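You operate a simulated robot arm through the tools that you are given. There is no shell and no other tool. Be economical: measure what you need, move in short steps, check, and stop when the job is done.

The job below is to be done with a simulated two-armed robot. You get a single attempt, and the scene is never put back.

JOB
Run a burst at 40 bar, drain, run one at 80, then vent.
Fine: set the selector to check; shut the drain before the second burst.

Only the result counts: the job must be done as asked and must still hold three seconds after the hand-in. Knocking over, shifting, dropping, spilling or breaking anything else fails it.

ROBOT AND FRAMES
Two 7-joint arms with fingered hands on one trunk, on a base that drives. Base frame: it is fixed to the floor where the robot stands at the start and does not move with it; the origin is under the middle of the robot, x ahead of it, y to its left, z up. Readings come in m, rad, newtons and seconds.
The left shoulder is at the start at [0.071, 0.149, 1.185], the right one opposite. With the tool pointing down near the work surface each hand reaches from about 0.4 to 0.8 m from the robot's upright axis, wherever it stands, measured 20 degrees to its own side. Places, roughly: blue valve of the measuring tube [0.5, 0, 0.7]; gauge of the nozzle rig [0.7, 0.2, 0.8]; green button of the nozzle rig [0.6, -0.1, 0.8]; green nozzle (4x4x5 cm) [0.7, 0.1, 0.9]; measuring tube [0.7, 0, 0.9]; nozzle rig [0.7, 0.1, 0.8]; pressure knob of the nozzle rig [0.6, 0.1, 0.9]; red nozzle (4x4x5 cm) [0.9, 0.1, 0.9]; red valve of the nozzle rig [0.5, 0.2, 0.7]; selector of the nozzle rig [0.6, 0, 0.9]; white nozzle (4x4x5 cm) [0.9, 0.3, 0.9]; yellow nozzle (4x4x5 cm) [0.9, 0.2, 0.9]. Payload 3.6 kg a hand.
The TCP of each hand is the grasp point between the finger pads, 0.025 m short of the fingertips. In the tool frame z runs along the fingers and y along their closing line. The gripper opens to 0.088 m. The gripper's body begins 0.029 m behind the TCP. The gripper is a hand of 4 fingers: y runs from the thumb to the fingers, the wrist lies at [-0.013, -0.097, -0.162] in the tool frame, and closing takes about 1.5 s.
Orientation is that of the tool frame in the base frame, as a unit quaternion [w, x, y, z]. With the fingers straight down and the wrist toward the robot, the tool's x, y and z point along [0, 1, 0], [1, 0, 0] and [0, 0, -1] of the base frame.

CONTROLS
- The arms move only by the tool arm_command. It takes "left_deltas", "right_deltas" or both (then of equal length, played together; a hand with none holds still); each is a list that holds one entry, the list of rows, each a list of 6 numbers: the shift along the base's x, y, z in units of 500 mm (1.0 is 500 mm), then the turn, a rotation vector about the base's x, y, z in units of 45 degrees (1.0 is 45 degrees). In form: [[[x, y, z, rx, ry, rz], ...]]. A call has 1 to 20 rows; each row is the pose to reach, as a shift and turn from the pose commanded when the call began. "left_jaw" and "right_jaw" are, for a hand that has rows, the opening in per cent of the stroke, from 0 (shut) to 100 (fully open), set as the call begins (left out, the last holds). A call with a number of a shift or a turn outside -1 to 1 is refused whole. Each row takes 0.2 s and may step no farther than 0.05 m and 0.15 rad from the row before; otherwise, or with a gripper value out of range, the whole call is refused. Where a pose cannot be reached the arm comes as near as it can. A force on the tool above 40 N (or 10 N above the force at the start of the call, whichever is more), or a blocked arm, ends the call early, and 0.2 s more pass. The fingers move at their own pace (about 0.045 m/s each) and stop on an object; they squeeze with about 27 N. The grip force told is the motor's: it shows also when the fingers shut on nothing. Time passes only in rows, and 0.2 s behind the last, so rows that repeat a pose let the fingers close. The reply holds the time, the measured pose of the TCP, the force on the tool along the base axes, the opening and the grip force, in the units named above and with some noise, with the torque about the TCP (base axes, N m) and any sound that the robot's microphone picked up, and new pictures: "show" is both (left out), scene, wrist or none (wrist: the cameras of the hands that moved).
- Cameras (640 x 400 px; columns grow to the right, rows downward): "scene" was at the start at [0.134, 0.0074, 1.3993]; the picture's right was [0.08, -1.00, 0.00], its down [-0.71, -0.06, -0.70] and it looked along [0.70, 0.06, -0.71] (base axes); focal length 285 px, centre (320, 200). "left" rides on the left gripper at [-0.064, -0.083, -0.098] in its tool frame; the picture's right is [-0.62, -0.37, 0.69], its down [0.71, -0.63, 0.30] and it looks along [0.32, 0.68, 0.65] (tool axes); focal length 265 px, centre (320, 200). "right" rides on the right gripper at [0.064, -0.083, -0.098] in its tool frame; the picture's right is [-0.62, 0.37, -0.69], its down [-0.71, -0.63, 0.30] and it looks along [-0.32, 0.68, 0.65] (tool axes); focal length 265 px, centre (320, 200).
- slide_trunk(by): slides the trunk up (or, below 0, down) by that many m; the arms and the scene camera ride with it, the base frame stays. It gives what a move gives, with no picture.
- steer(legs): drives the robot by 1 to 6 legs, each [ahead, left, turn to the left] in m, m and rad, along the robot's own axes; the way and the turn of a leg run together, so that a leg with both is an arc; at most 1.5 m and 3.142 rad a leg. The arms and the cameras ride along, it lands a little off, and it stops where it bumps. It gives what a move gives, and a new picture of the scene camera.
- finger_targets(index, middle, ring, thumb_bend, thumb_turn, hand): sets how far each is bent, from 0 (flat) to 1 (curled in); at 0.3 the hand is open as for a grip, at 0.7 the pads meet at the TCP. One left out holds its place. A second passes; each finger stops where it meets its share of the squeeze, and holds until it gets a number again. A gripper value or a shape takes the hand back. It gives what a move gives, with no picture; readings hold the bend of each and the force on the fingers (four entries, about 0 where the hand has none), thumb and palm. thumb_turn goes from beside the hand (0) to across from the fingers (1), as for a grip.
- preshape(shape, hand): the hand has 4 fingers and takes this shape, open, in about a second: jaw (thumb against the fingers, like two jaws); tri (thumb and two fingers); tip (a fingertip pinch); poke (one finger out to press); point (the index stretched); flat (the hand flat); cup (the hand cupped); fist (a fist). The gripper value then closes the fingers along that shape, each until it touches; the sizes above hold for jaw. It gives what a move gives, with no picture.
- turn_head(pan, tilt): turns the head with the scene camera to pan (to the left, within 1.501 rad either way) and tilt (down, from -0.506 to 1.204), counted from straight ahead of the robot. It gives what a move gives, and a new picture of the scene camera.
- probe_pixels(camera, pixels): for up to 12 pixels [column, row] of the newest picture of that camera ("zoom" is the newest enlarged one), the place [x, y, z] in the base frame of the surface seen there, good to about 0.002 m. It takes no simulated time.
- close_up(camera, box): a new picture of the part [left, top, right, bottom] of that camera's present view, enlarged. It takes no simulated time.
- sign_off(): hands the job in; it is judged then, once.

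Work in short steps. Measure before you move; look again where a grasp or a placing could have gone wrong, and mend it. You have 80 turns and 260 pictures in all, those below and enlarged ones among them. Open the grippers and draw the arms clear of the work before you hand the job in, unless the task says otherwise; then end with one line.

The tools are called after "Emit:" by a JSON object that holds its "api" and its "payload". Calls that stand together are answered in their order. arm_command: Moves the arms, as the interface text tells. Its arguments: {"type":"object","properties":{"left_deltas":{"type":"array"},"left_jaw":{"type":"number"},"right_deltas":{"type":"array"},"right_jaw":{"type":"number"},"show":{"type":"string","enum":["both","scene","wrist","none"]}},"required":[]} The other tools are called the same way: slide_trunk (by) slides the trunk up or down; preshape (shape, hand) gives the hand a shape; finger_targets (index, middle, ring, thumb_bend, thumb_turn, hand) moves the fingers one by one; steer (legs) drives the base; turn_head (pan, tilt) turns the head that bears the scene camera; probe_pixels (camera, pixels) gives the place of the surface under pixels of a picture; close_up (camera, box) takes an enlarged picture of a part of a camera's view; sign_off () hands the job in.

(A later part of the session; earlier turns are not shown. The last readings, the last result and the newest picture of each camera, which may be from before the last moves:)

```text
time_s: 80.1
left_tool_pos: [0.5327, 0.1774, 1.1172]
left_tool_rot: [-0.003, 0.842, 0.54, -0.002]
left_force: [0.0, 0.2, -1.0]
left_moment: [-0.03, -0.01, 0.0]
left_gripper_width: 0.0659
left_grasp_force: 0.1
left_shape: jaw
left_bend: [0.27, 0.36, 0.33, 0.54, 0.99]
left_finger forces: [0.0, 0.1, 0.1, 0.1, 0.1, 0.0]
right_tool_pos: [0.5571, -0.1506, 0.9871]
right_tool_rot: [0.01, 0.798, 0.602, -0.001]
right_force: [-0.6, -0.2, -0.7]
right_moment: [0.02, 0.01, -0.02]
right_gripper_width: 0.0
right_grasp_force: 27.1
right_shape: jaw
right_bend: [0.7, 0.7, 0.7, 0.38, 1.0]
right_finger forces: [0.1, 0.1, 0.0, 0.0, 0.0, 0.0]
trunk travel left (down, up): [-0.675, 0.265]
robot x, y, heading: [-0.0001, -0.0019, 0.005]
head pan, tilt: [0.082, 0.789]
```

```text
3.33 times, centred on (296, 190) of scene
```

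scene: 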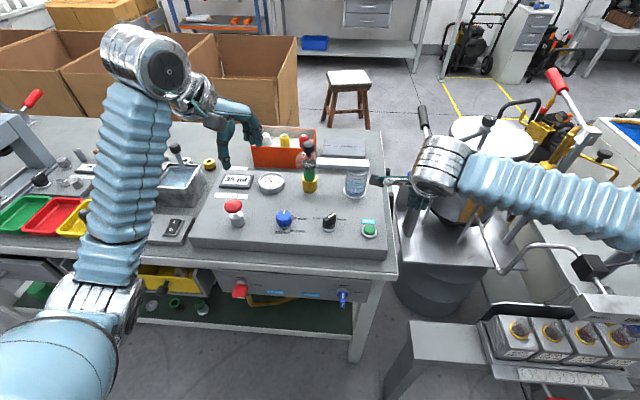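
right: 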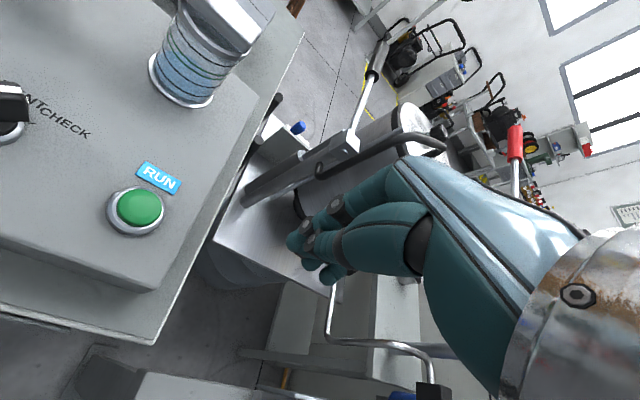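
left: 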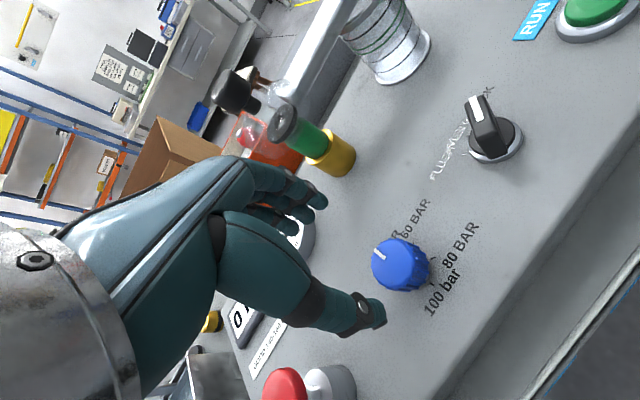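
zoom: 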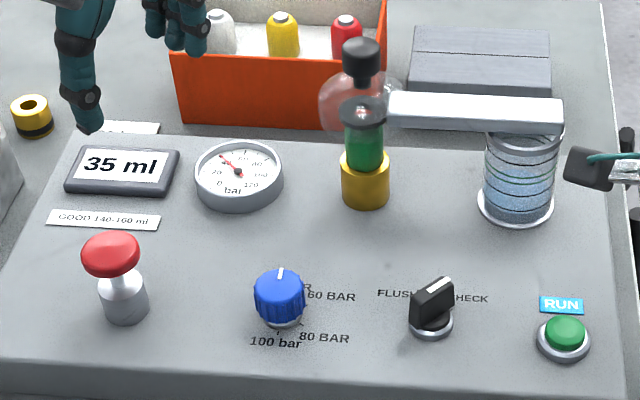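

The display reads 35 ml (a 40 bar burst). Next is the drain valve: I check the bench lip position above it and back the base off 0.15 m to give the right arm room.

Emit:
{"api": "probe_pixels", "payload": {"camera": "scene", "pixels": [[343, 255], [343, 262], [343, 267], [343, 272], [343, 276], [343, 281], [320, 262]]}}

Emit:
{"api": "steer", "payload": {"legs": [[-0.15, 0, 0]]}}

Emit:
{"api": "preshape", "payload": {"hand": "right", "shape": "poke"}}

Emit:
{"api": "close_up", "payload": {"camera": "scene", "box": [200, 80, 392, 200]}}

```text
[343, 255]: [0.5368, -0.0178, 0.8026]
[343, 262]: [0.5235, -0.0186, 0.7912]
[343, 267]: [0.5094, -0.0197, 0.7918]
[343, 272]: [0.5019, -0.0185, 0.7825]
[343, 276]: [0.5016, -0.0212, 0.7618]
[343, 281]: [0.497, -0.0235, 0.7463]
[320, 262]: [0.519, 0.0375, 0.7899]
```

```text
time_s: 82.7
left_tool_pos: [0.3869, 0.1761, 1.1154]
left_tool_rot: [-0.003, 0.841, 0.541, -0.002]
left_force: [0.7, 0.4, 0.5]
left_moment: [-0.01, 0.02, -0.01]
left_gripper_width: 0.066
left_grasp_force: 0.0
left_shape: jaw
left_bend: [0.27, 0.36, 0.33, 0.54, 0.99]
left_finger forces: [0.0, 0.0, 0.1, 0.1, 0.0, 0.0]
right_tool_pos: [0.4113, -0.1507, 0.9845]
right_tool_rot: [0.008, 0.797, 0.604, -0.002]
right_force: [0.3, -0.2, -0.5]
right_moment: [0.01, 0.0, 0.02]
right_gripper_width: 0.0002
right_grasp_force: 27.0
right_shape: jaw
right_bend: [0.7, 0.7, 0.7, 0.38, 1.0]
right_finger forces: [0.0, 0.0, 0.0, 0.0, 0.1, 0.0]
trunk travel left (down, up): [-0.675, 0.265]
robot x, y, heading: [-0.1505, -0.0007, 0.003]
head pan, tilt: [0.082, 0.789]
```

scene: 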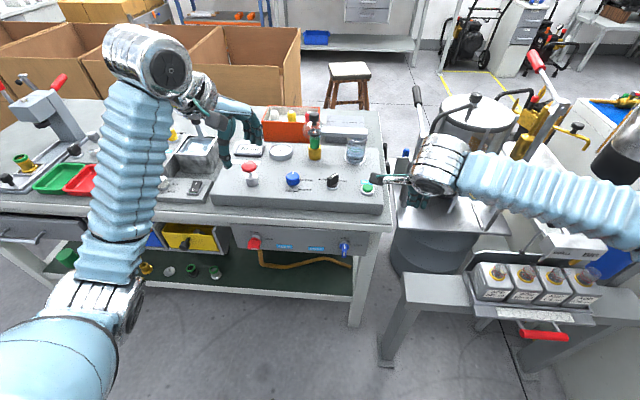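

```text
time_s: 83.6
left_tool_pos: [0.3826, 0.1771, 1.116]
left_tool_rot: [-0.003, 0.84, 0.542, -0.002]
left_force: [0.3, -0.1, 0.4]
left_moment: [-0.02, 0.02, -0.01]
left_gripper_width: 0.0659
left_grasp_force: 0.0
left_shape: jaw
left_bend: [0.27, 0.36, 0.33, 0.54, 0.99]
left_finger forces: [0.1, 0.1, 0.0, 0.0, 0.0, 0.0]
right_tool_pos: [0.4096, -0.1517, 0.9863]
right_tool_rot: [0.007, 0.797, 0.604, -0.001]
right_force: [0.3, -0.9, -0.5]
right_moment: [0.0, -0.01, -0.03]
right_gripper_width: 0.0
right_grasp_force: 0.0
right_shape: poke
right_bend: [0.7, 0.7, 0.99, 1.0, 1.0]
right_finger forces: [0.0, 0.0, 0.1, 0.0, 0.0, 0.0]
trunk travel left (down, up): [-0.675, 0.265]
robot x, y, heading: [-0.154, 0.001, 0.003]
head pan, tilt: [0.082, 0.789]
```

```text
3.33 times, centred on (296, 140) of scene
```

zoom: 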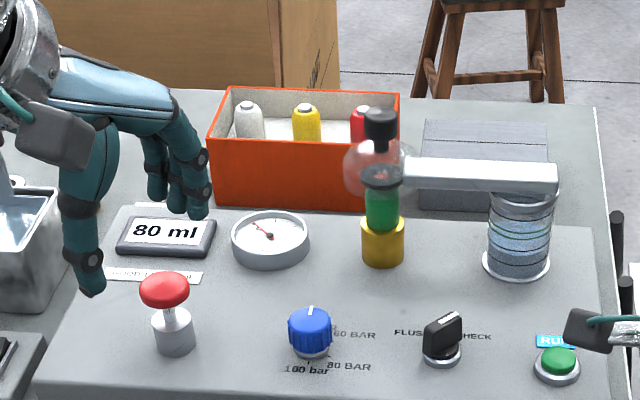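

The display now reads 80 ml, so the burst still runs; I wait for it to end. Meanwhile I pitch the right hand 45° forward well in front of the bench.

Emit:
{"api": "arm_command", "payload": {"right_deltas": [[[-0.03, 0, 0, 0, 0, 0.12], [-0.06, 0, 0, 0, 0, 0.24], [-0.1, 0.02, 0, 0, 0, 0.35]]], "show": "none"}}

Emit:
{"api": "arm_command", "payload": {"right_deltas": [[[0, 0, 0, 0, -0.167, 0], [0, 0, 0, 0, -0.333, 0], [0, 0.02, 0, 0, -0.5, 0], [0, 0.04, -0.04, 0, -0.667, 0], [0, 0.06, -0.08, 0, -0.833, 0], [0, 0.1, -0.12, 0, -1.0, 0]]]}}

Emit:
{"api": "close_up", "payload": {"camera": "scene", "box": [200, 80, 392, 200]}}

```text
time_s: 84.4
left_tool_pos: [0.3844, 0.1783, 1.1167]
left_tool_rot: [-0.004, 0.841, 0.541, -0.002]
left_force: [0.0, 0.4, 0.5]
left_moment: [-0.02, 0.01, -0.01]
left_gripper_width: 0.0658
left_grasp_force: 0.0
left_shape: jaw
left_bend: [0.27, 0.36, 0.33, 0.54, 0.99]
left_finger forces: [0.0, 0.0, 0.1, 0.0, 0.0, 0.0]
right_tool_pos: [0.3586, -0.1397, 0.9864]
right_tool_rot: [0.009, 0.706, 0.708, 0.0]
right_force: [-0.7, -0.5, -0.1]
right_moment: [0.01, -0.01, 0.01]
right_gripper_width: 0.0001
right_grasp_force: 0.0
right_shape: poke
right_bend: [0.7, 0.7, 0.99, 1.0, 1.0]
right_finger forces: [0.0, 0.0, 0.0, 0.1, 0.0, 0.0]
trunk travel left (down, up): [-0.675, 0.265]
robot x, y, heading: [-0.1534, 0.0034, 0.002]
head pan, tilt: [0.082, 0.789]
```

```text
time_s: 86.0
left_tool_pos: [0.3835, 0.1793, 1.1169]
left_tool_rot: [-0.002, 0.841, 0.541, -0.001]
left_force: [-0.4, -0.5, -0.4]
left_moment: [0.03, 0.0, 0.0]
left_gripper_width: 0.0659
left_grasp_force: 0.0
left_shape: jaw
left_bend: [0.27, 0.36, 0.33, 0.54, 0.99]
left_finger forces: [0.0, 0.0, 0.0, 0.0, 0.0, 0.1]
right_tool_pos: [0.3656, -0.0726, 0.9646]
right_tool_rot: [0.279, 0.697, 0.604, 0.269]
right_force: [-0.4, 0.0, 0.2]
right_moment: [0.0, -0.01, 0.01]
right_gripper_width: 0.0
right_grasp_force: 0.1
right_shape: poke
right_bend: [0.7, 0.7, 0.99, 1.0, 1.0]
right_finger forces: [0.0, 0.0, 0.0, 0.0, 0.0, 0.1]
right hand out of reach, approached as far as the arm can: row 4, 5, 6
trunk travel left (down, up): [-0.675, 0.265]
robot x, y, heading: [-0.1518, -0.0025, 0.001]
head pan, tilt: [0.082, 0.789]
stopped in row 6 (right hand): the arm was blocked; the commanded pose is now the measured one
```

scene: 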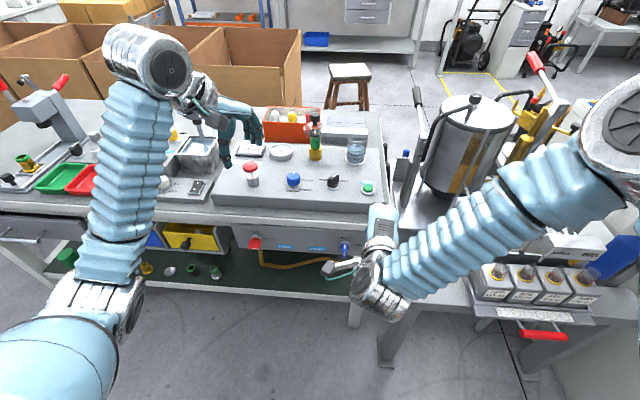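
right: 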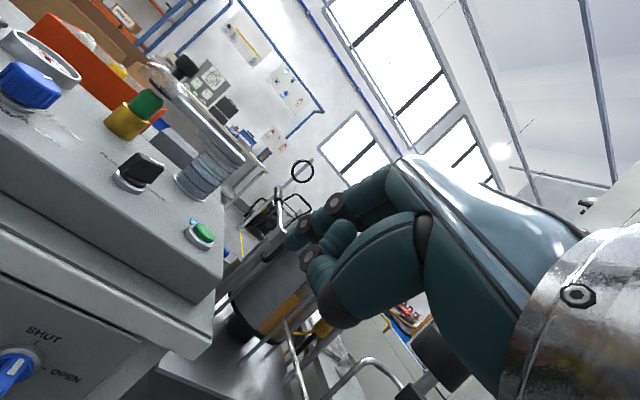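

```text
3.33 times, centred on (296, 140) of scene
```

zoom: 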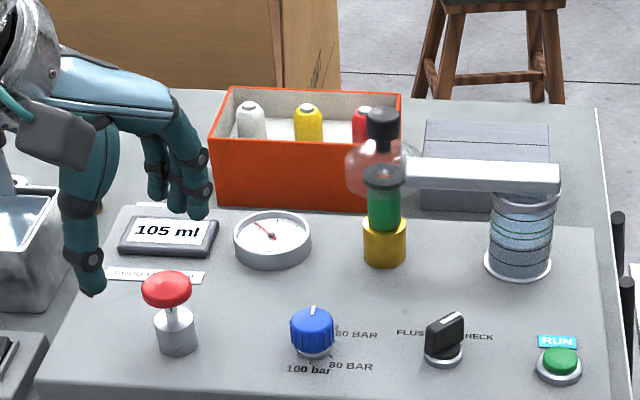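

The display reads 105 ml. I move the right hand to a pre-pose just left-front of the drain valve and look.

Emit:
{"api": "arm_command", "payload": {"right_deltas": [[[0.02, 0.04, -0.07, 0, 0, 0.04], [0.04, 0.08, -0.14, 0, 0, 0.08], [0.06, 0.12, -0.21, 0, 0, 0.12], [0.08, 0.16, -0.28, 0, 0, 0.16], [0.1, 0.2, -0.35, 0, 0, 0.18], [0.108, 0.225, -0.41, 0, 0, 0.18]]]}}

Emit:
{"api": "close_up", "payload": {"camera": "scene", "box": [200, 80, 392, 200]}}

Emit:
{"api": "close_up", "payload": {"camera": "scene", "box": [296, 200, 424, 280]}}

```text
time_s: 87.4
left_tool_pos: [0.3846, 0.1771, 1.1155]
left_tool_rot: [-0.004, 0.841, 0.541, -0.003]
left_force: [-0.7, 0.3, 0.2]
left_moment: [0.01, 0.01, -0.05]
left_gripper_width: 0.0657
left_grasp_force: 0.1
left_shape: jaw
left_bend: [0.27, 0.36, 0.33, 0.54, 0.99]
left_finger forces: [0.0, 0.0, 0.0, 0.1, 0.1, 0.1]
right_tool_pos: [0.428, 0.0662, 0.836]
right_tool_rot: [0.259, 0.679, 0.629, 0.275]
right_force: [0.3, 0.5, 0.0]
right_moment: [-0.01, 0.01, 0.0]
right_gripper_width: 0.0
right_grasp_force: 0.0
right_shape: poke
right_bend: [0.7, 0.7, 0.99, 1.0, 1.0]
right_finger forces: [0.0, 0.0, 0.1, 0.0, 0.0, 0.0]
right hand out of reach, approached as far as the arm can: row 1, 2, 3, 4, 5, 6
trunk travel left (down, up): [-0.675, 0.265]
robot x, y, heading: [-0.154, 0.0035, 0.001]
head pan, tilt: [0.082, 0.789]
```

scene: 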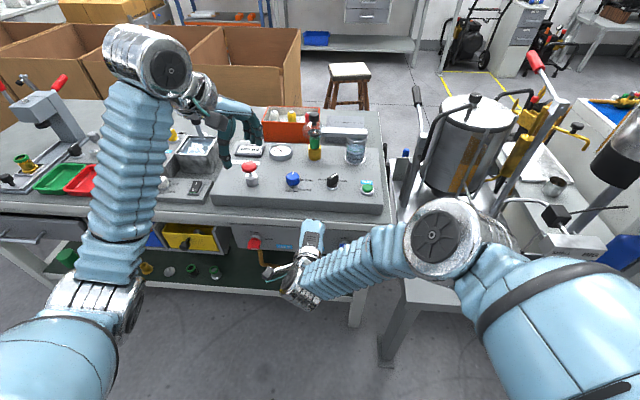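
right: 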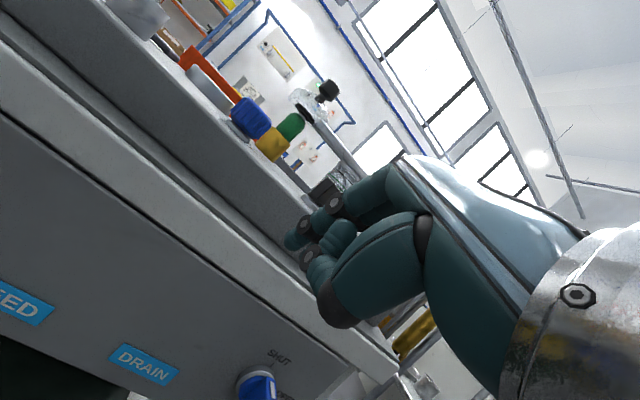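

```text
3.33 times, centred on (296, 140) of scene
```

zoom: 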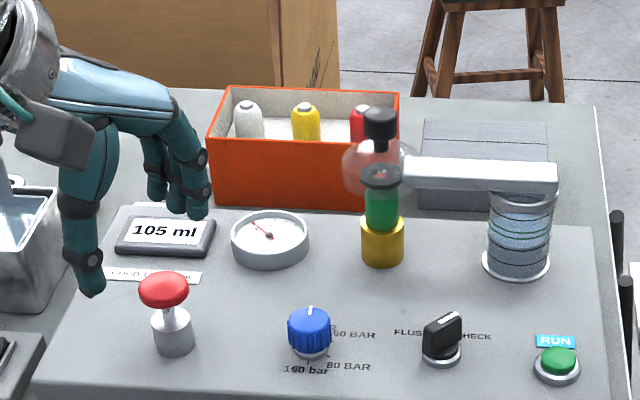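

```text
5.00 times, centred on (360, 240) of scene
```

zoom: 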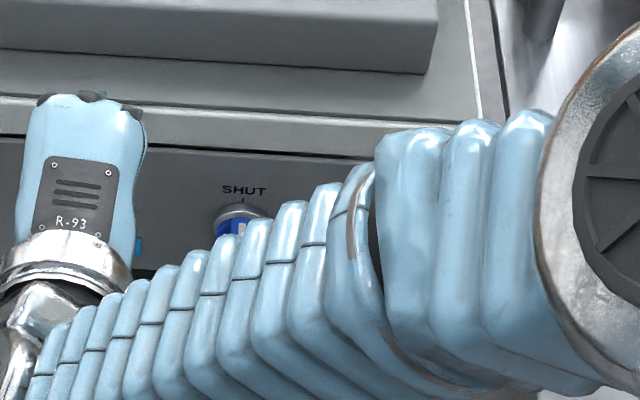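

The burst has ended at 105 ml. The hand cannot get lower from this trunk height; before sliding the trunk down I check the positions of the elbow, side table and left arm.

Emit:
{"api": "probe_pixels", "payload": {"camera": "scene", "pixels": [[440, 235], [500, 320], [560, 380], [410, 290], [480, 270], [530, 330], [345, 270], [100, 310], [60, 380], [250, 243], [180, 238], [40, 225]]}}

```text
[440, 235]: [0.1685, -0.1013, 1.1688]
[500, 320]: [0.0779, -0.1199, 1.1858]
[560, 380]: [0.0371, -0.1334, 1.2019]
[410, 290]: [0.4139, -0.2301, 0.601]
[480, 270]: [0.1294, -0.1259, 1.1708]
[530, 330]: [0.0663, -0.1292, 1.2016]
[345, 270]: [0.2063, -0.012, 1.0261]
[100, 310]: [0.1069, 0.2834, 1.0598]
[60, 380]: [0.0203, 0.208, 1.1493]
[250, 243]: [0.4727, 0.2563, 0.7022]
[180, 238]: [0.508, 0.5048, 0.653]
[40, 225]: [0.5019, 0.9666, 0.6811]
```

All parts are clear of the bench (x<0.47) and the side table (y<−0.23). I lower the trunk 0.2 m and look.

Emit:
{"api": "slide_trunk", "payload": {"by": -0.2}}

Emit:
{"api": "arm_command", "payload": {"right_deltas": [[[0, 0, 0.05, 0, 0, 0], [0, 0, 0.12, 0, 0, 0], [0, 0, 0.18, 0, 0, 0]]]}}

Emit:
{"api": "turn_head", "payload": {"pan": 0.08, "tilt": 0.6}}

```text
time_s: 89.5
left_tool_pos: [0.3845, 0.1788, 0.9161]
left_tool_rot: [-0.003, 0.841, 0.541, -0.003]
left_force: [0.2, -0.2, 0.2]
left_moment: [-0.03, 0.0, -0.01]
left_gripper_width: 0.0657
left_grasp_force: 0.1
left_shape: jaw
left_bend: [0.27, 0.36, 0.33, 0.54, 0.99]
left_finger forces: [0.0, 0.0, 0.0, 0.1, 0.0, 0.0]
right_tool_pos: [0.4244, 0.0643, 0.6283]
right_tool_rot: [0.261, 0.678, 0.633, 0.268]
right_force: [-0.8, 0.0, -0.7]
right_moment: [0.01, 0.0, -0.02]
right_gripper_width: 0.0
right_grasp_force: 0.0
right_shape: poke
right_bend: [0.7, 0.7, 0.99, 1.0, 1.0]
right_finger forces: [0.0, 0.0, 0.0, 0.1, 0.0, 0.0]
trunk travel left (down, up): [-0.475, 0.465]
robot x, y, heading: [-0.159, -0.0036, 0.001]
head pan, tilt: [0.082, 0.789]
```

```text
time_s: 90.3
left_tool_pos: [0.3836, 0.1771, 0.9164]
left_tool_rot: [-0.003, 0.841, 0.542, -0.002]
left_force: [0.0, -0.2, -0.3]
left_moment: [-0.04, 0.01, 0.03]
left_gripper_width: 0.0658
left_grasp_force: 0.1
left_shape: jaw
left_bend: [0.27, 0.36, 0.33, 0.54, 0.99]
left_finger forces: [0.0, 0.1, 0.0, 0.0, 0.1, 0.0]
right_tool_pos: [0.4105, 0.0831, 0.719]
right_tool_rot: [0.255, 0.664, 0.647, 0.274]
right_force: [0.2, -0.8, 0.3]
right_moment: [0.0, 0.02, -0.02]
right_gripper_width: 0.0
right_grasp_force: 0.1
right_shape: poke
right_bend: [0.7, 0.7, 0.99, 1.0, 1.0]
right_finger forces: [0.1, 0.0, 0.0, 0.0, 0.1, 0.1]
trunk travel left (down, up): [-0.475, 0.465]
robot x, y, heading: [-0.1509, -0.0016, 0.002]
head pan, tilt: [0.082, 0.789]
```

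scene: 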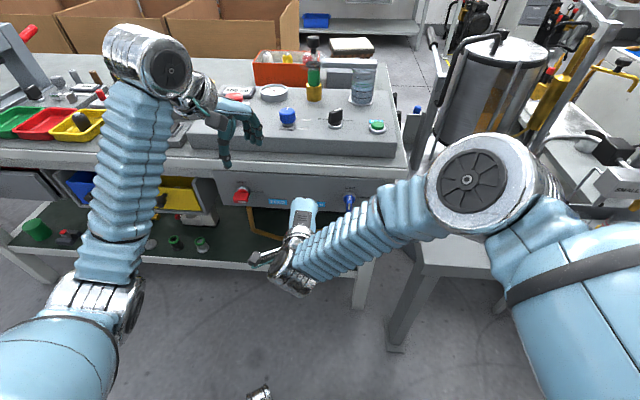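
right: 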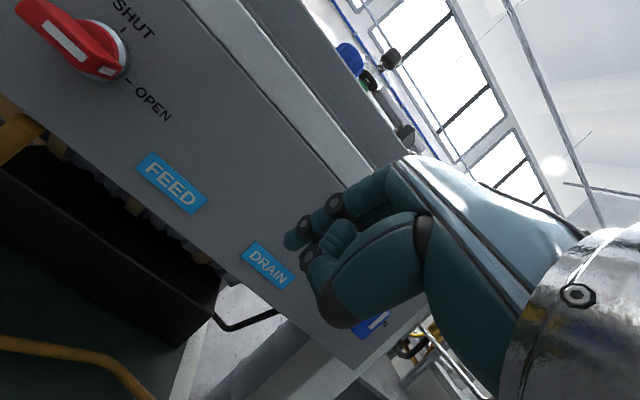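

```text
time_s: 91.1
left_tool_pos: [0.3839, 0.1769, 0.9149]
left_tool_rot: [-0.003, 0.841, 0.541, -0.002]
left_force: [0.4, -0.7, 0.5]
left_moment: [-0.03, -0.01, 0.0]
left_gripper_width: 0.0657
left_grasp_force: 0.1
left_shape: jaw
left_bend: [0.27, 0.36, 0.33, 0.54, 0.99]
left_finger forces: [0.1, 0.1, 0.0, 0.0, 0.1, 0.1]
right_tool_pos: [0.4122, 0.0826, 0.7177]
right_tool_rot: [0.255, 0.665, 0.647, 0.272]
right_force: [-0.4, 0.2, 0.8]
right_moment: [0.02, 0.0, -0.02]
right_gripper_width: 0.0
right_grasp_force: 0.1
right_shape: poke
right_bend: [0.7, 0.7, 0.99, 1.0, 1.0]
right_finger forces: [0.0, 0.0, 0.1, 0.1, 0.0, 0.0]
trunk travel left (down, up): [-0.475, 0.465]
robot x, y, heading: [-0.1542, 0.0008, -0.001]
head pan, tilt: [0.08, 0.6]
```

scene: 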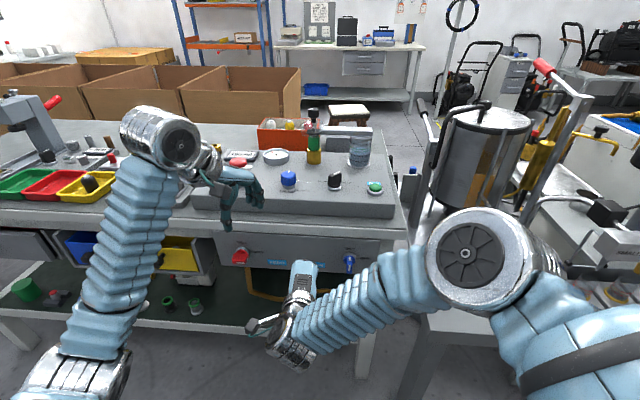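

I probe the fingertip positions in the wrist picture: (292,241), (310,262), and the valve at (376,322).

Emit:
{"api": "probe_pixels", "payload": {"camera": "right", "pixels": [[288, 242], [295, 232], [310, 262], [337, 235], [345, 220], [376, 322], [265, 262]]}}

Emit:
{"api": "close_up", "payload": {"camera": "right", "box": [240, 150, 480, 300]}}

Emit:
{"api": "close_up", "payload": {"camera": "scene", "box": [260, 230, 388, 310]}}

```text
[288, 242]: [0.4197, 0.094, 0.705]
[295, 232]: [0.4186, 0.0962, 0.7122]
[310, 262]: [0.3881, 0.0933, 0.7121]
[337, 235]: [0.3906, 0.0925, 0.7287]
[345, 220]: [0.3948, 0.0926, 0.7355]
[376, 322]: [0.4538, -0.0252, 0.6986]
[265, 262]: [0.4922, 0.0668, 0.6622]
```

```text
2.67 times, centred on (360, 225) of right
```

zoom: 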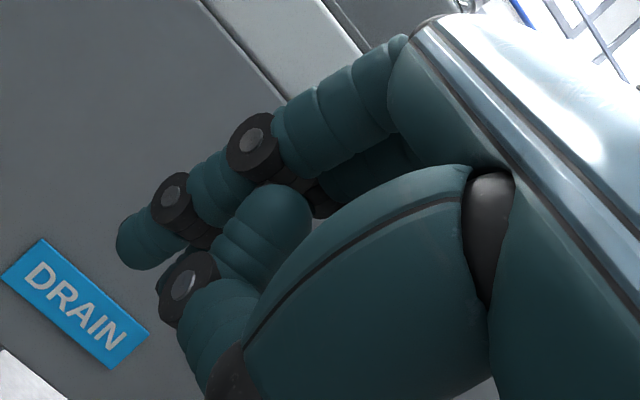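

```text
5.00 times, centred on (324, 270) of scene
```

zoom: 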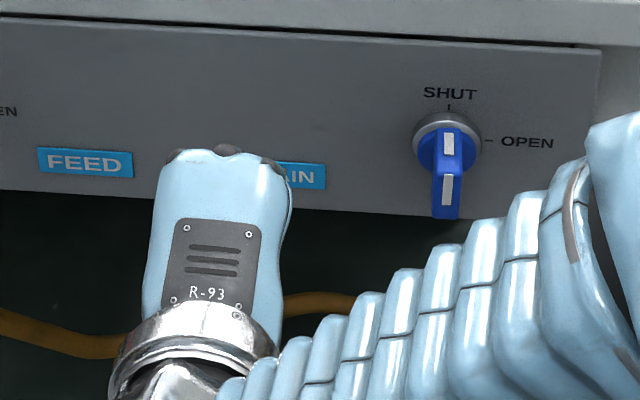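

Index tip is near (0.42,0.088,0.703). I move it forward to x≈0.475 and sideways to y≈0.03, just left of the fin, and look.

Emit:
{"api": "arm_command", "payload": {"right_deltas": [[[0.03, -0.02, 0.008, 0, 0, 0], [0.07, -0.05, 0.008, 0, 0, 0], [0.106, -0.08, 0.008, 0, 0, 0], [0.106, -0.1, 0.008, 0, 0, 0]]]}}

Emit:
{"api": "close_up", "payload": {"camera": "scene", "box": [260, 230, 388, 310]}}

Emit:
{"api": "close_up", "payload": {"camera": "right", "box": [200, 200, 440, 350]}}

```text
time_s: 92.1
left_tool_pos: [0.384, 0.1779, 0.9158]
left_tool_rot: [-0.002, 0.841, 0.541, -0.002]
left_force: [0.6, -0.5, 0.2]
left_moment: [0.01, 0.01, -0.01]
left_gripper_width: 0.066
left_grasp_force: 0.1
left_shape: jaw
left_bend: [0.27, 0.36, 0.33, 0.54, 0.99]
left_finger forces: [0.0, 0.1, 0.0, 0.0, 0.1, 0.1]
right_tool_pos: [0.4645, 0.0324, 0.7208]
right_tool_rot: [0.255, 0.664, 0.647, 0.274]
right_force: [0.1, 0.6, -0.4]
right_moment: [-0.01, -0.01, -0.02]
right_gripper_width: 0.0
right_grasp_force: 0.1
right_shape: poke
right_bend: [0.7, 0.7, 0.99, 1.0, 1.0]
right_finger forces: [0.0, 0.0, 0.0, 0.1, 0.1, 0.0]
trunk travel left (down, up): [-0.475, 0.465]
robot x, y, heading: [-0.1547, -0.0022, 0.004]
head pan, tilt: [0.08, 0.6]
```

scene: 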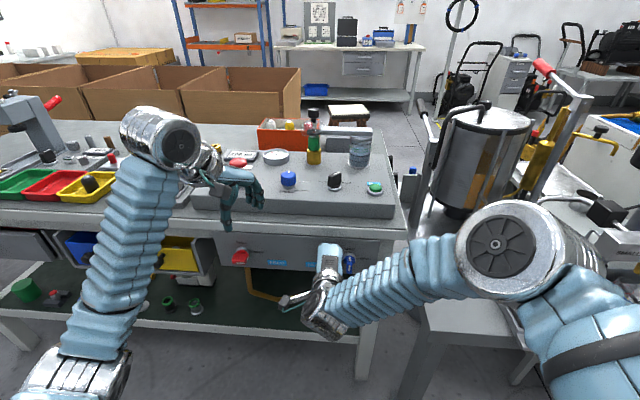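
right: 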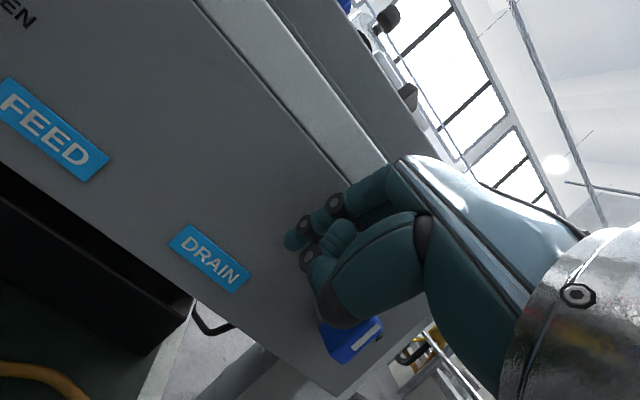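

```text
5.00 times, centred on (324, 270) of scene
```

zoom: 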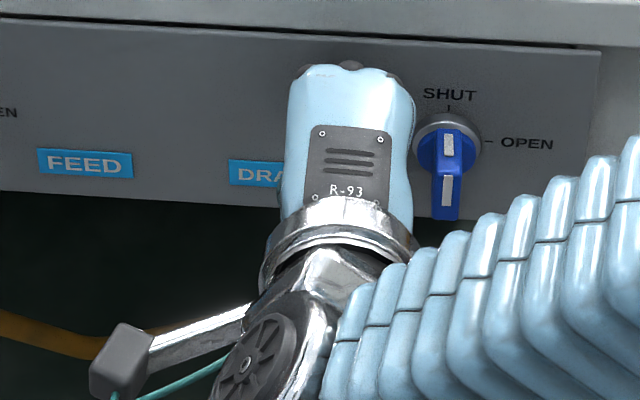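

```text
2.67 times, centred on (320, 275) of right
```

zoom: 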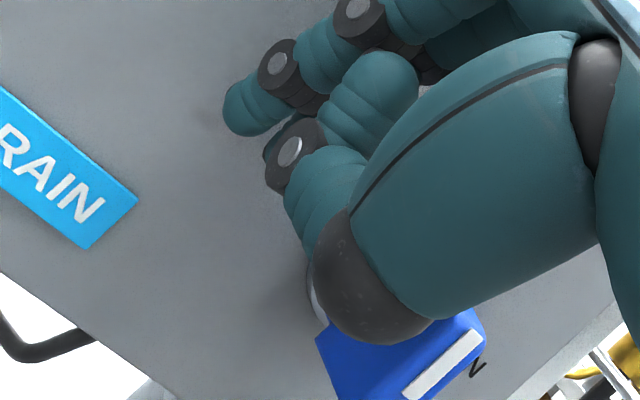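

The finger is left of the fin. I push to the right (−y) stepwise.

Emit:
{"api": "arm_command", "payload": {"right_deltas": [[[0, -0.02, 0, 0, 0, 0], [0, -0.04, 0, 0, 0, 0], [0, -0.06, 0, 0, 0, 0], [0, -0.075, 0, 0, 0, 0], [0, -0.09, 0, 0, 0, 0]]]}}

Emit:
{"api": "close_up", "payload": {"camera": "right", "box": [200, 200, 440, 350]}}

Emit:
{"api": "close_up", "payload": {"camera": "scene", "box": [280, 230, 408, 310]}}

```text
time_s: 93.3
left_tool_pos: [0.3856, 0.1771, 0.9146]
left_tool_rot: [-0.003, 0.841, 0.541, -0.002]
left_force: [0.1, -0.4, 0.7]
left_moment: [-0.01, 0.02, 0.0]
left_gripper_width: 0.0658
left_grasp_force: 0.0
left_shape: jaw
left_bend: [0.27, 0.36, 0.33, 0.54, 0.99]
left_finger forces: [0.1, 0.0, 0.1, 0.0, 0.0, 0.0]
right_tool_pos: [0.4659, -0.0039, 0.7278]
right_tool_rot: [0.256, 0.668, 0.644, 0.27]
right_force: [-1.2, 0.2, 0.2]
right_moment: [0.03, 0.0, 0.01]
right_gripper_width: 0.0
right_grasp_force: 0.0
right_shape: poke
right_bend: [0.7, 0.7, 0.99, 1.0, 1.0]
right_finger forces: [0.0, 0.0, 0.0, 0.0, 0.1, 0.1]
right hand out of reach, approached as far as the arm can: row 4, 5
trunk travel left (down, up): [-0.475, 0.465]
robot x, y, heading: [-0.1536, -0.0011, -0.0]
head pan, tilt: [0.08, 0.6]
```

scene: 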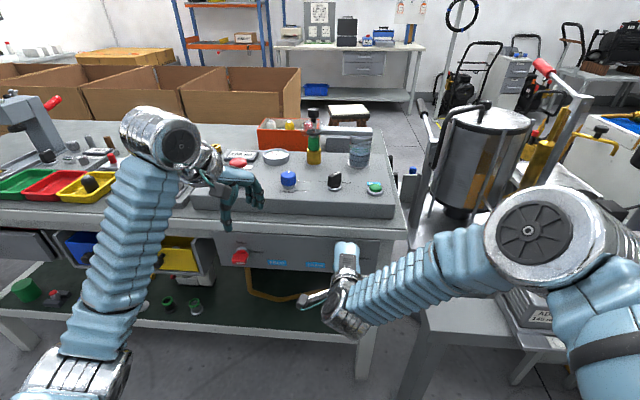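
right: 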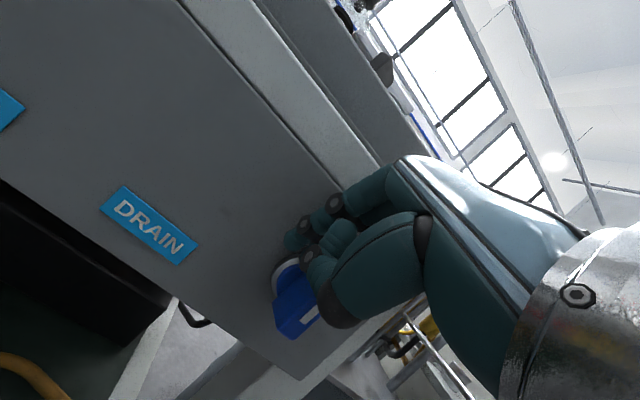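

```text
2.67 times, centred on (320, 275) of right
```

zoom: 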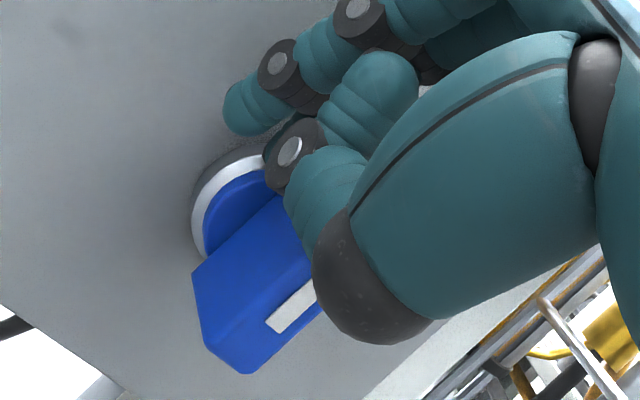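

```text
5.00 times, centred on (344, 270) of scene
```

zoom: 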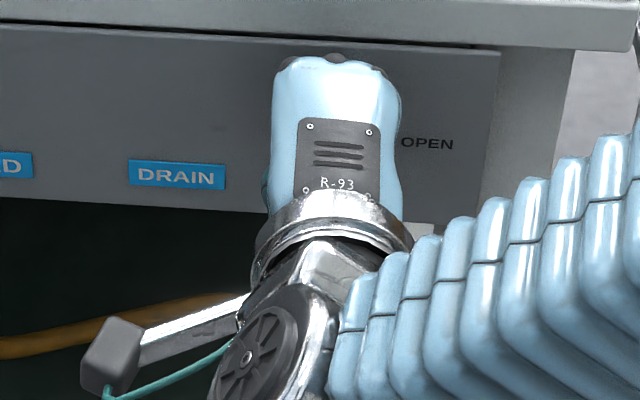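

I probe points on the fin to see if it has turned.

Emit:
{"api": "probe_pixels", "payload": {"camera": "right", "pixels": [[292, 337], [276, 305], [303, 322], [300, 280], [285, 285], [312, 310]]}}

```text
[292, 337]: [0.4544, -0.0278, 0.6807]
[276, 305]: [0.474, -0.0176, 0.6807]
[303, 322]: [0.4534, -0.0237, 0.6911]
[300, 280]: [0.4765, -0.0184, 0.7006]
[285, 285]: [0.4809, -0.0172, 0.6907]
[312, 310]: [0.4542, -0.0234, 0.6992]
```

The fin has not turned yet (left face still at y≈−0.0176), and the arm is at its limit here. I shift the base 0.12 m to the left so the valve lies better for the right arm.

Emit:
{"api": "steer", "payload": {"legs": [[0, 0.12, 0]]}}

Emit:
{"api": "arm_command", "payload": {"right_deltas": [[[0, -0.06, -0.01, 0, 0, 0], [0, -0.12, -0.02, 0, 0, 0], [0, -0.17, -0.025, 0, 0, 0], [0, -0.2, -0.025, 0, 0, 0]]]}}

```text
time_s: 95.4
left_tool_pos: [0.3849, 0.2976, 0.9161]
left_tool_rot: [-0.003, 0.841, 0.541, -0.002]
left_force: [-0.3, 0.7, 0.2]
left_moment: [-0.01, -0.02, 0.0]
left_gripper_width: 0.0659
left_grasp_force: 0.0
left_shape: jaw
left_bend: [0.27, 0.36, 0.33, 0.54, 0.99]
left_finger forces: [0.0, 0.0, 0.1, 0.0, 0.1, 0.0]
right_tool_pos: [0.4646, 0.1156, 0.7276]
right_tool_rot: [0.255, 0.668, 0.645, 0.269]
right_force: [-1.1, 1.1, 0.2]
right_moment: [0.0, 0.01, 0.0]
right_gripper_width: 0.0
right_grasp_force: 0.0
right_shape: poke
right_bend: [0.7, 0.7, 0.99, 1.0, 1.0]
right_finger forces: [0.0, 0.0, 0.1, 0.1, 0.1, 0.1]
trunk travel left (down, up): [-0.475, 0.465]
robot x, y, heading: [-0.1517, 0.1219, 0.006]
head pan, tilt: [0.08, 0.6]
```

scene: 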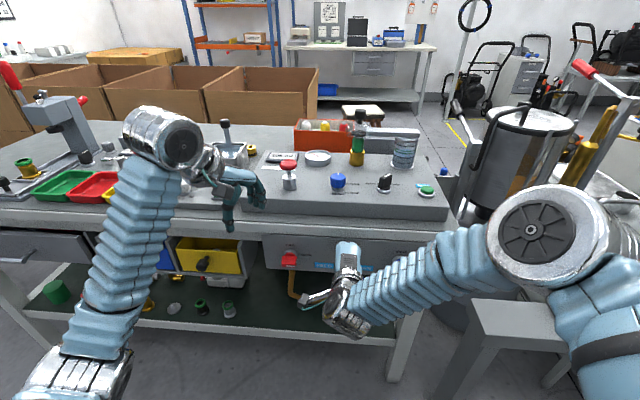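

```text
time_s: 96.4
left_tool_pos: [0.3831, 0.2961, 0.9163]
left_tool_rot: [-0.003, 0.841, 0.541, -0.002]
left_force: [0.0, 0.0, 0.4]
left_moment: [0.01, 0.0, -0.04]
left_gripper_width: 0.0658
left_grasp_force: 0.0
left_shape: jaw
left_bend: [0.27, 0.36, 0.33, 0.54, 0.99]
left_finger forces: [0.0, 0.0, 0.0, 0.1, 0.0, 0.0]
right_tool_pos: [0.4623, 0.0868, 0.7514]
right_tool_rot: [0.255, 0.677, 0.64, 0.26]
right_force: [0.7, -0.6, -0.8]
right_moment: [0.02, 0.0, 0.0]
right_gripper_width: 0.0
right_grasp_force: 0.0
right_shape: poke
right_bend: [0.7, 0.7, 0.99, 1.0, 1.0]
right_finger forces: [0.1, 0.0, 0.1, 0.1, 0.0, 0.0]
right hand out of reach, approached as far as the arm can: row 1, 2, 3, 4
trunk travel left (down, up): [-0.475, 0.465]
robot x, y, heading: [-0.1535, 0.1207, -0.001]
head pan, tilt: [0.08, 0.6]
```

scene: 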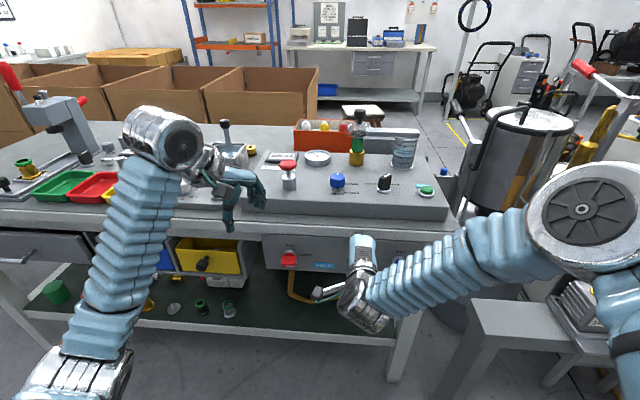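
right: 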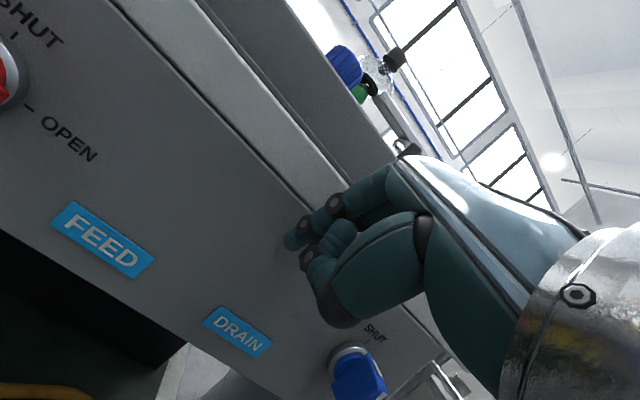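

The limit comes sooner the farther right the hand goes, like the + yaw limit. I turn the hand −35° in yaw and try again.

Emit:
{"api": "arm_command", "payload": {"right_deltas": [[[-0.03, 0, 0, 0, 0, -0.16], [-0.05, 0, 0, 0, 0, -0.32], [-0.06, 0, 0, 0, 0, -0.48], [-0.06, 0, 0, 0, 0, -0.64], [-0.06, 0, 0, 0, 0, -0.78]]], "show": "none"}}

Emit:
{"api": "arm_command", "payload": {"right_deltas": [[[0, -0.05, -0.02, 0, 0, 0], [0, -0.08, -0.06, 0, 0, 0]]]}}

```text
time_s: 97.6
left_tool_pos: [0.3828, 0.296, 0.9149]
left_tool_rot: [-0.003, 0.841, 0.541, -0.002]
left_force: [0.1, -0.2, 0.0]
left_moment: [0.01, 0.01, 0.01]
left_gripper_width: 0.0656
left_grasp_force: 0.0
left_shape: jaw
left_bend: [0.27, 0.36, 0.33, 0.54, 0.99]
left_finger forces: [0.0, 0.1, 0.0, 0.1, 0.0, 0.0]
right_tool_pos: [0.4355, 0.0899, 0.752]
right_tool_rot: [0.325, 0.833, 0.412, 0.178]
right_force: [0.5, 0.4, 0.1]
right_moment: [-0.01, 0.02, -0.01]
right_gripper_width: 0.0002
right_grasp_force: 0.0
right_shape: poke
right_bend: [0.7, 0.7, 0.99, 1.0, 1.0]
right_finger forces: [0.1, 0.0, 0.0, 0.1, 0.0, 0.1]
trunk travel left (down, up): [-0.475, 0.465]
robot x, y, heading: [-0.1545, 0.1216, 0.0]
head pan, tilt: [0.08, 0.6]
```

```text
time_s: 98.2
left_tool_pos: [0.3841, 0.2963, 0.9167]
left_tool_rot: [-0.003, 0.841, 0.541, -0.001]
left_force: [0.2, 0.8, 0.5]
left_moment: [-0.01, 0.03, 0.02]
left_gripper_width: 0.0658
left_grasp_force: 0.0
left_shape: jaw
left_bend: [0.27, 0.36, 0.33, 0.54, 0.99]
left_finger forces: [0.0, 0.0, 0.0, 0.0, 0.0, 0.1]
right_tool_pos: [0.4349, 0.0499, 0.7211]
right_tool_rot: [0.324, 0.832, 0.413, 0.179]
right_force: [-0.1, -0.3, -0.4]
right_moment: [0.01, 0.0, 0.01]
right_gripper_width: 0.0001
right_grasp_force: 0.1
right_shape: poke
right_bend: [0.7, 0.7, 0.99, 1.0, 1.0]
right_finger forces: [0.0, 0.0, 0.1, 0.0, 0.0, 0.0]
trunk travel left (down, up): [-0.475, 0.465]
robot x, y, heading: [-0.1503, 0.1236, 0.002]
head pan, tilt: [0.08, 0.6]
```

scene: 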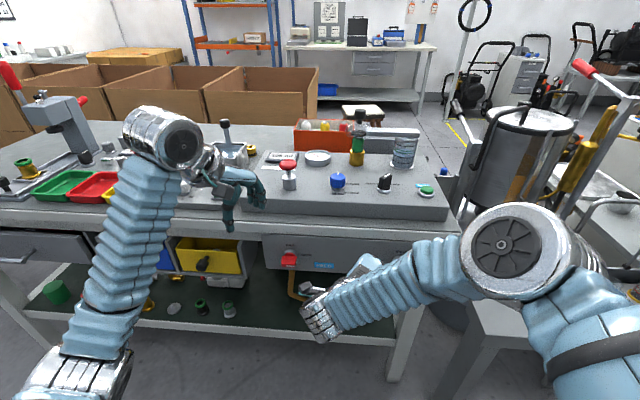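
right: 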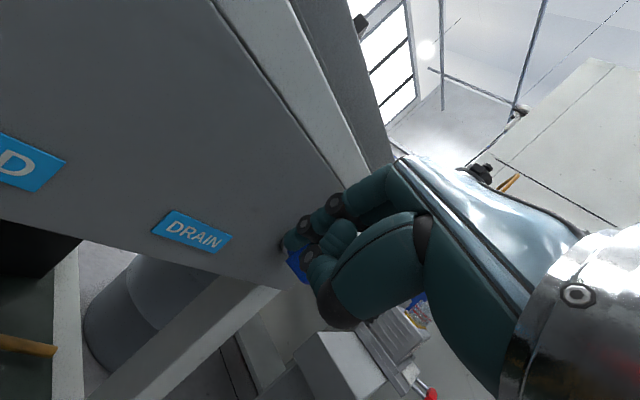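

That works. I advance to x≈0.462 and push right through the fin in small steps.

Emit:
{"api": "arm_command", "payload": {"right_deltas": [[[0.03, -0.02, 0, 0, 0, 0], [0.054, -0.05, 0, 0, 0, 0], [0.054, -0.07, 0, 0, 0, 0], [0.054, -0.09, 0, 0, 0, 0], [0.054, -0.11, 0, 0, 0, 0], [0.054, -0.125, 0, 0, 0, 0]]], "show": "wrist"}}

Emit:
{"api": "close_up", "payload": {"camera": "right", "box": [200, 200, 440, 350]}}

Emit:
{"api": "close_up", "payload": {"camera": "scene", "box": [310, 230, 438, 310]}}

```text
time_s: 99.6
left_tool_pos: [0.3835, 0.2945, 0.9165]
left_tool_rot: [-0.003, 0.841, 0.541, -0.001]
left_force: [0.5, 0.2, 0.9]
left_moment: [-0.01, 0.01, 0.02]
left_gripper_width: 0.0657
left_grasp_force: 0.0
left_shape: jaw
left_bend: [0.27, 0.36, 0.33, 0.54, 0.99]
left_finger forces: [0.0, 0.0, 0.0, 0.0, 0.0, 0.1]
right_tool_pos: [0.4618, -0.0128, 0.7211]
right_tool_rot: [0.325, 0.832, 0.412, 0.18]
right_force: [-1.8, 0.1, 3.7]
right_moment: [-0.04, -0.02, -0.05]
right_gripper_width: 0.0
right_grasp_force: 0.2
right_shape: poke
right_bend: [0.7, 0.7, 0.99, 1.0, 1.0]
right_finger forces: [0.0, 3.6, 0.0, 0.0, 0.0, 0.1]
trunk travel left (down, up): [-0.475, 0.465]
robot x, y, heading: [-0.1532, 0.1208, 0.003]
head pan, tilt: [0.08, 0.6]
```

right: 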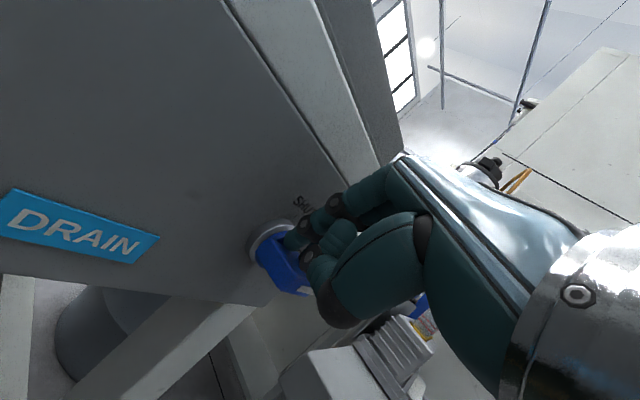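

```text
2.67 times, centred on (320, 275) of right
```

zoom: 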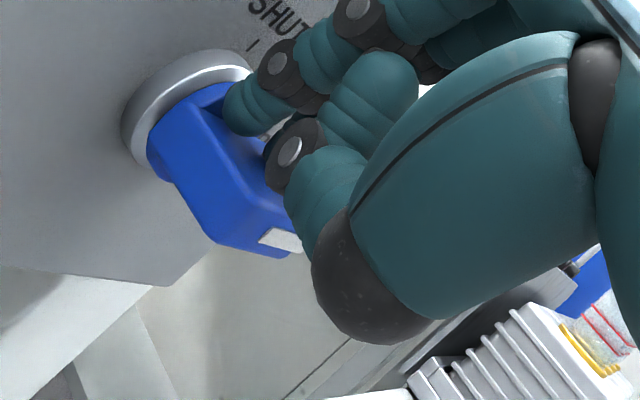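

```text
5.00 times, centred on (374, 270) of scene
```

zoom: 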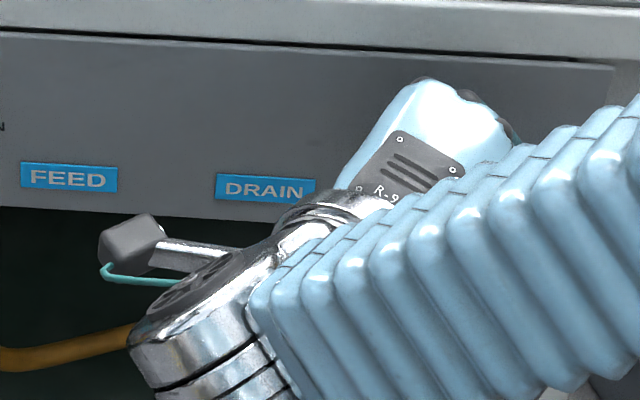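

The fin is turning. I continue right and slightly down.

Emit:
{"api": "arm_command", "payload": {"right_deltas": [[[0, -0.015, 0, 0, 0, 0], [0, -0.03, 0, 0, 0, 0], [0, -0.045, -0.005, 0, 0, 0], [0, -0.055, -0.012, 0, 0, 0], [0, -0.055, -0.02, 0, 0, 0], [0, -0.055, -0.028, 0, 0, 0]]], "show": "wrist"}}

Emit:
{"api": "close_up", "payload": {"camera": "right", "box": [200, 200, 440, 350]}}

```text
time_s: 101.0
left_tool_pos: [0.3792, 0.2991, 0.9198]
left_tool_rot: [-0.001, 0.841, 0.541, 0.0]
left_force: [-0.2, 0.0, 0.5]
left_moment: [0.0, -0.01, 0.0]
left_gripper_width: 0.0655
left_grasp_force: 0.1
left_shape: jaw
left_bend: [0.27, 0.36, 0.33, 0.54, 0.99]
left_finger forces: [0.0, 0.0, 0.1, 0.0, 0.0, 0.0]
right_tool_pos: [0.4603, -0.0378, 0.7147]
right_tool_rot: [0.328, 0.83, 0.411, 0.187]
right_force: [-3.6, 9.6, 32.2]
right_moment: [0.06, -0.53, 0.15]
right_gripper_width: 0.0002
right_grasp_force: 0.0
right_shape: poke
right_bend: [0.7, 0.7, 0.99, 1.0, 1.0]
right_finger forces: [32.3, 0.0, 0.0, 0.0, 0.0, 0.0]
trunk travel left (down, up): [-0.475, 0.465]
robot x, y, heading: [-0.1556, 0.1218, -0.002]
head pan, tilt: [0.08, 0.6]
```

right: 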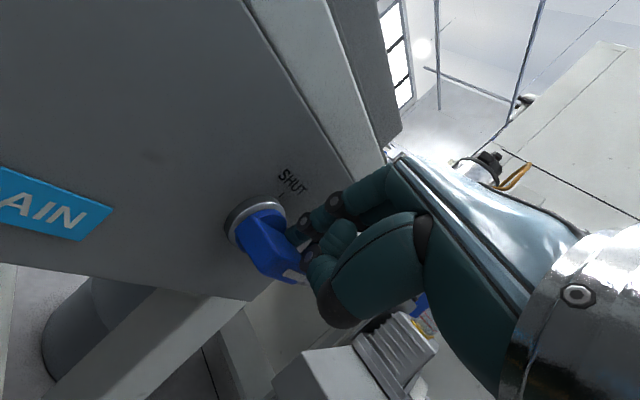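

```text
2.67 times, centred on (320, 275) of right
```

zoom: 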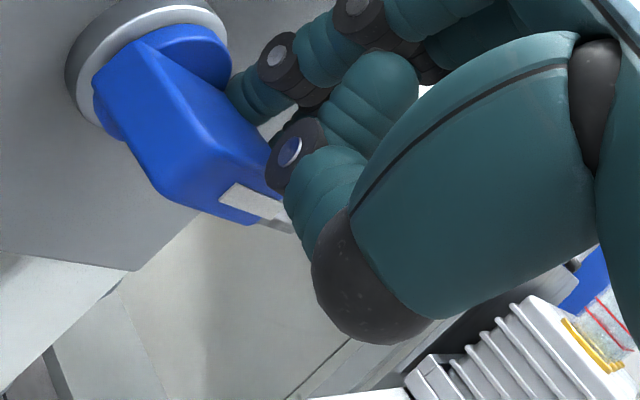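

The upward reaction is 32 N, so the fin sits at its stop. I back off towards the robot and look at it.

Emit:
{"api": "arm_command", "payload": {"right_deltas": [[[0, 0, 0.04, 0, 0, 0], [-0.05, 0.02, 0.05, 0, 0, 0], [-0.1, 0.08, 0.05, 0, 0, 0], [-0.1, 0.16, 0.05, 0, 0, 0], [-0.1, 0.22, 0.05, 0, 0, 0]]]}}

Emit:
{"api": "close_up", "payload": {"camera": "scene", "box": [310, 230, 438, 310]}}

Emit:
{"api": "close_up", "payload": {"camera": "scene", "box": [250, 130, 442, 250]}}

```text
time_s: 102.2
left_tool_pos: [0.3838, 0.297, 0.9157]
left_tool_rot: [-0.002, 0.841, 0.541, -0.002]
left_force: [0.5, 0.6, 0.3]
left_moment: [0.0, -0.01, 0.02]
left_gripper_width: 0.0658
left_grasp_force: 0.1
left_shape: jaw
left_bend: [0.27, 0.36, 0.33, 0.54, 0.99]
left_finger forces: [0.0, 0.0, 0.0, 0.1, 0.0, 0.0]
right_tool_pos: [0.4109, 0.0696, 0.7341]
right_tool_rot: [0.325, 0.832, 0.412, 0.178]
right_force: [-0.1, 0.1, 0.0]
right_moment: [0.02, 0.0, 0.02]
right_gripper_width: 0.0
right_grasp_force: 0.0
right_shape: poke
right_bend: [0.7, 0.7, 0.99, 1.0, 1.0]
right_finger forces: [0.0, 0.0, 0.1, 0.0, 0.0, 0.0]
trunk travel left (down, up): [-0.475, 0.465]
robot x, y, heading: [-0.1507, 0.1224, 0.007]
head pan, tilt: [0.08, 0.6]
```

scene: 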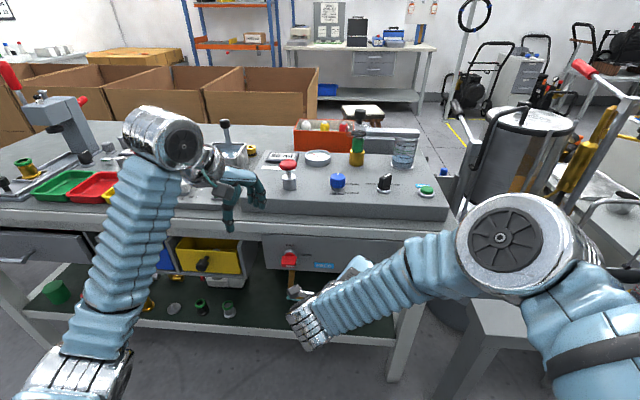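
right: 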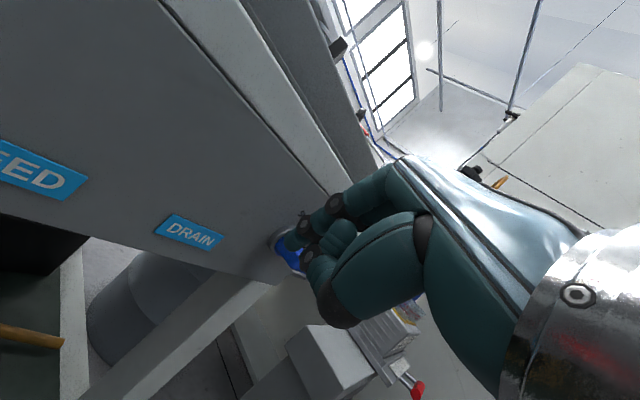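

```text
5.00 times, centred on (374, 270) of scene
```

zoom: 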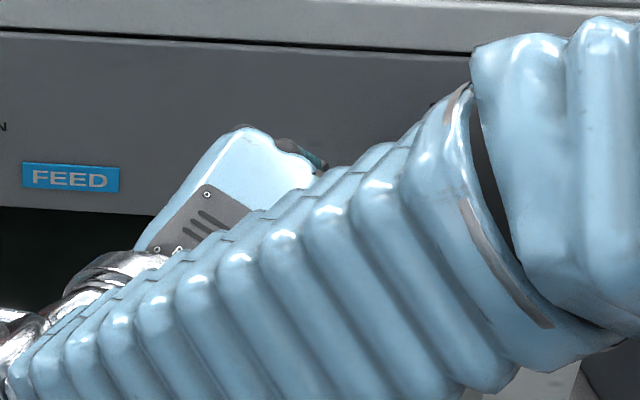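

```text
3.33 times, centred on (346, 190) of scene
```

zoom: 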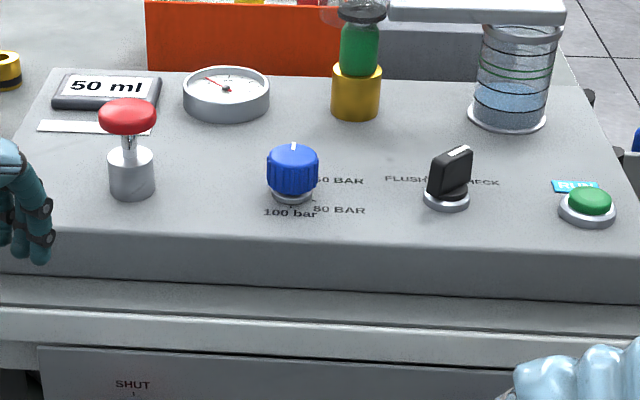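

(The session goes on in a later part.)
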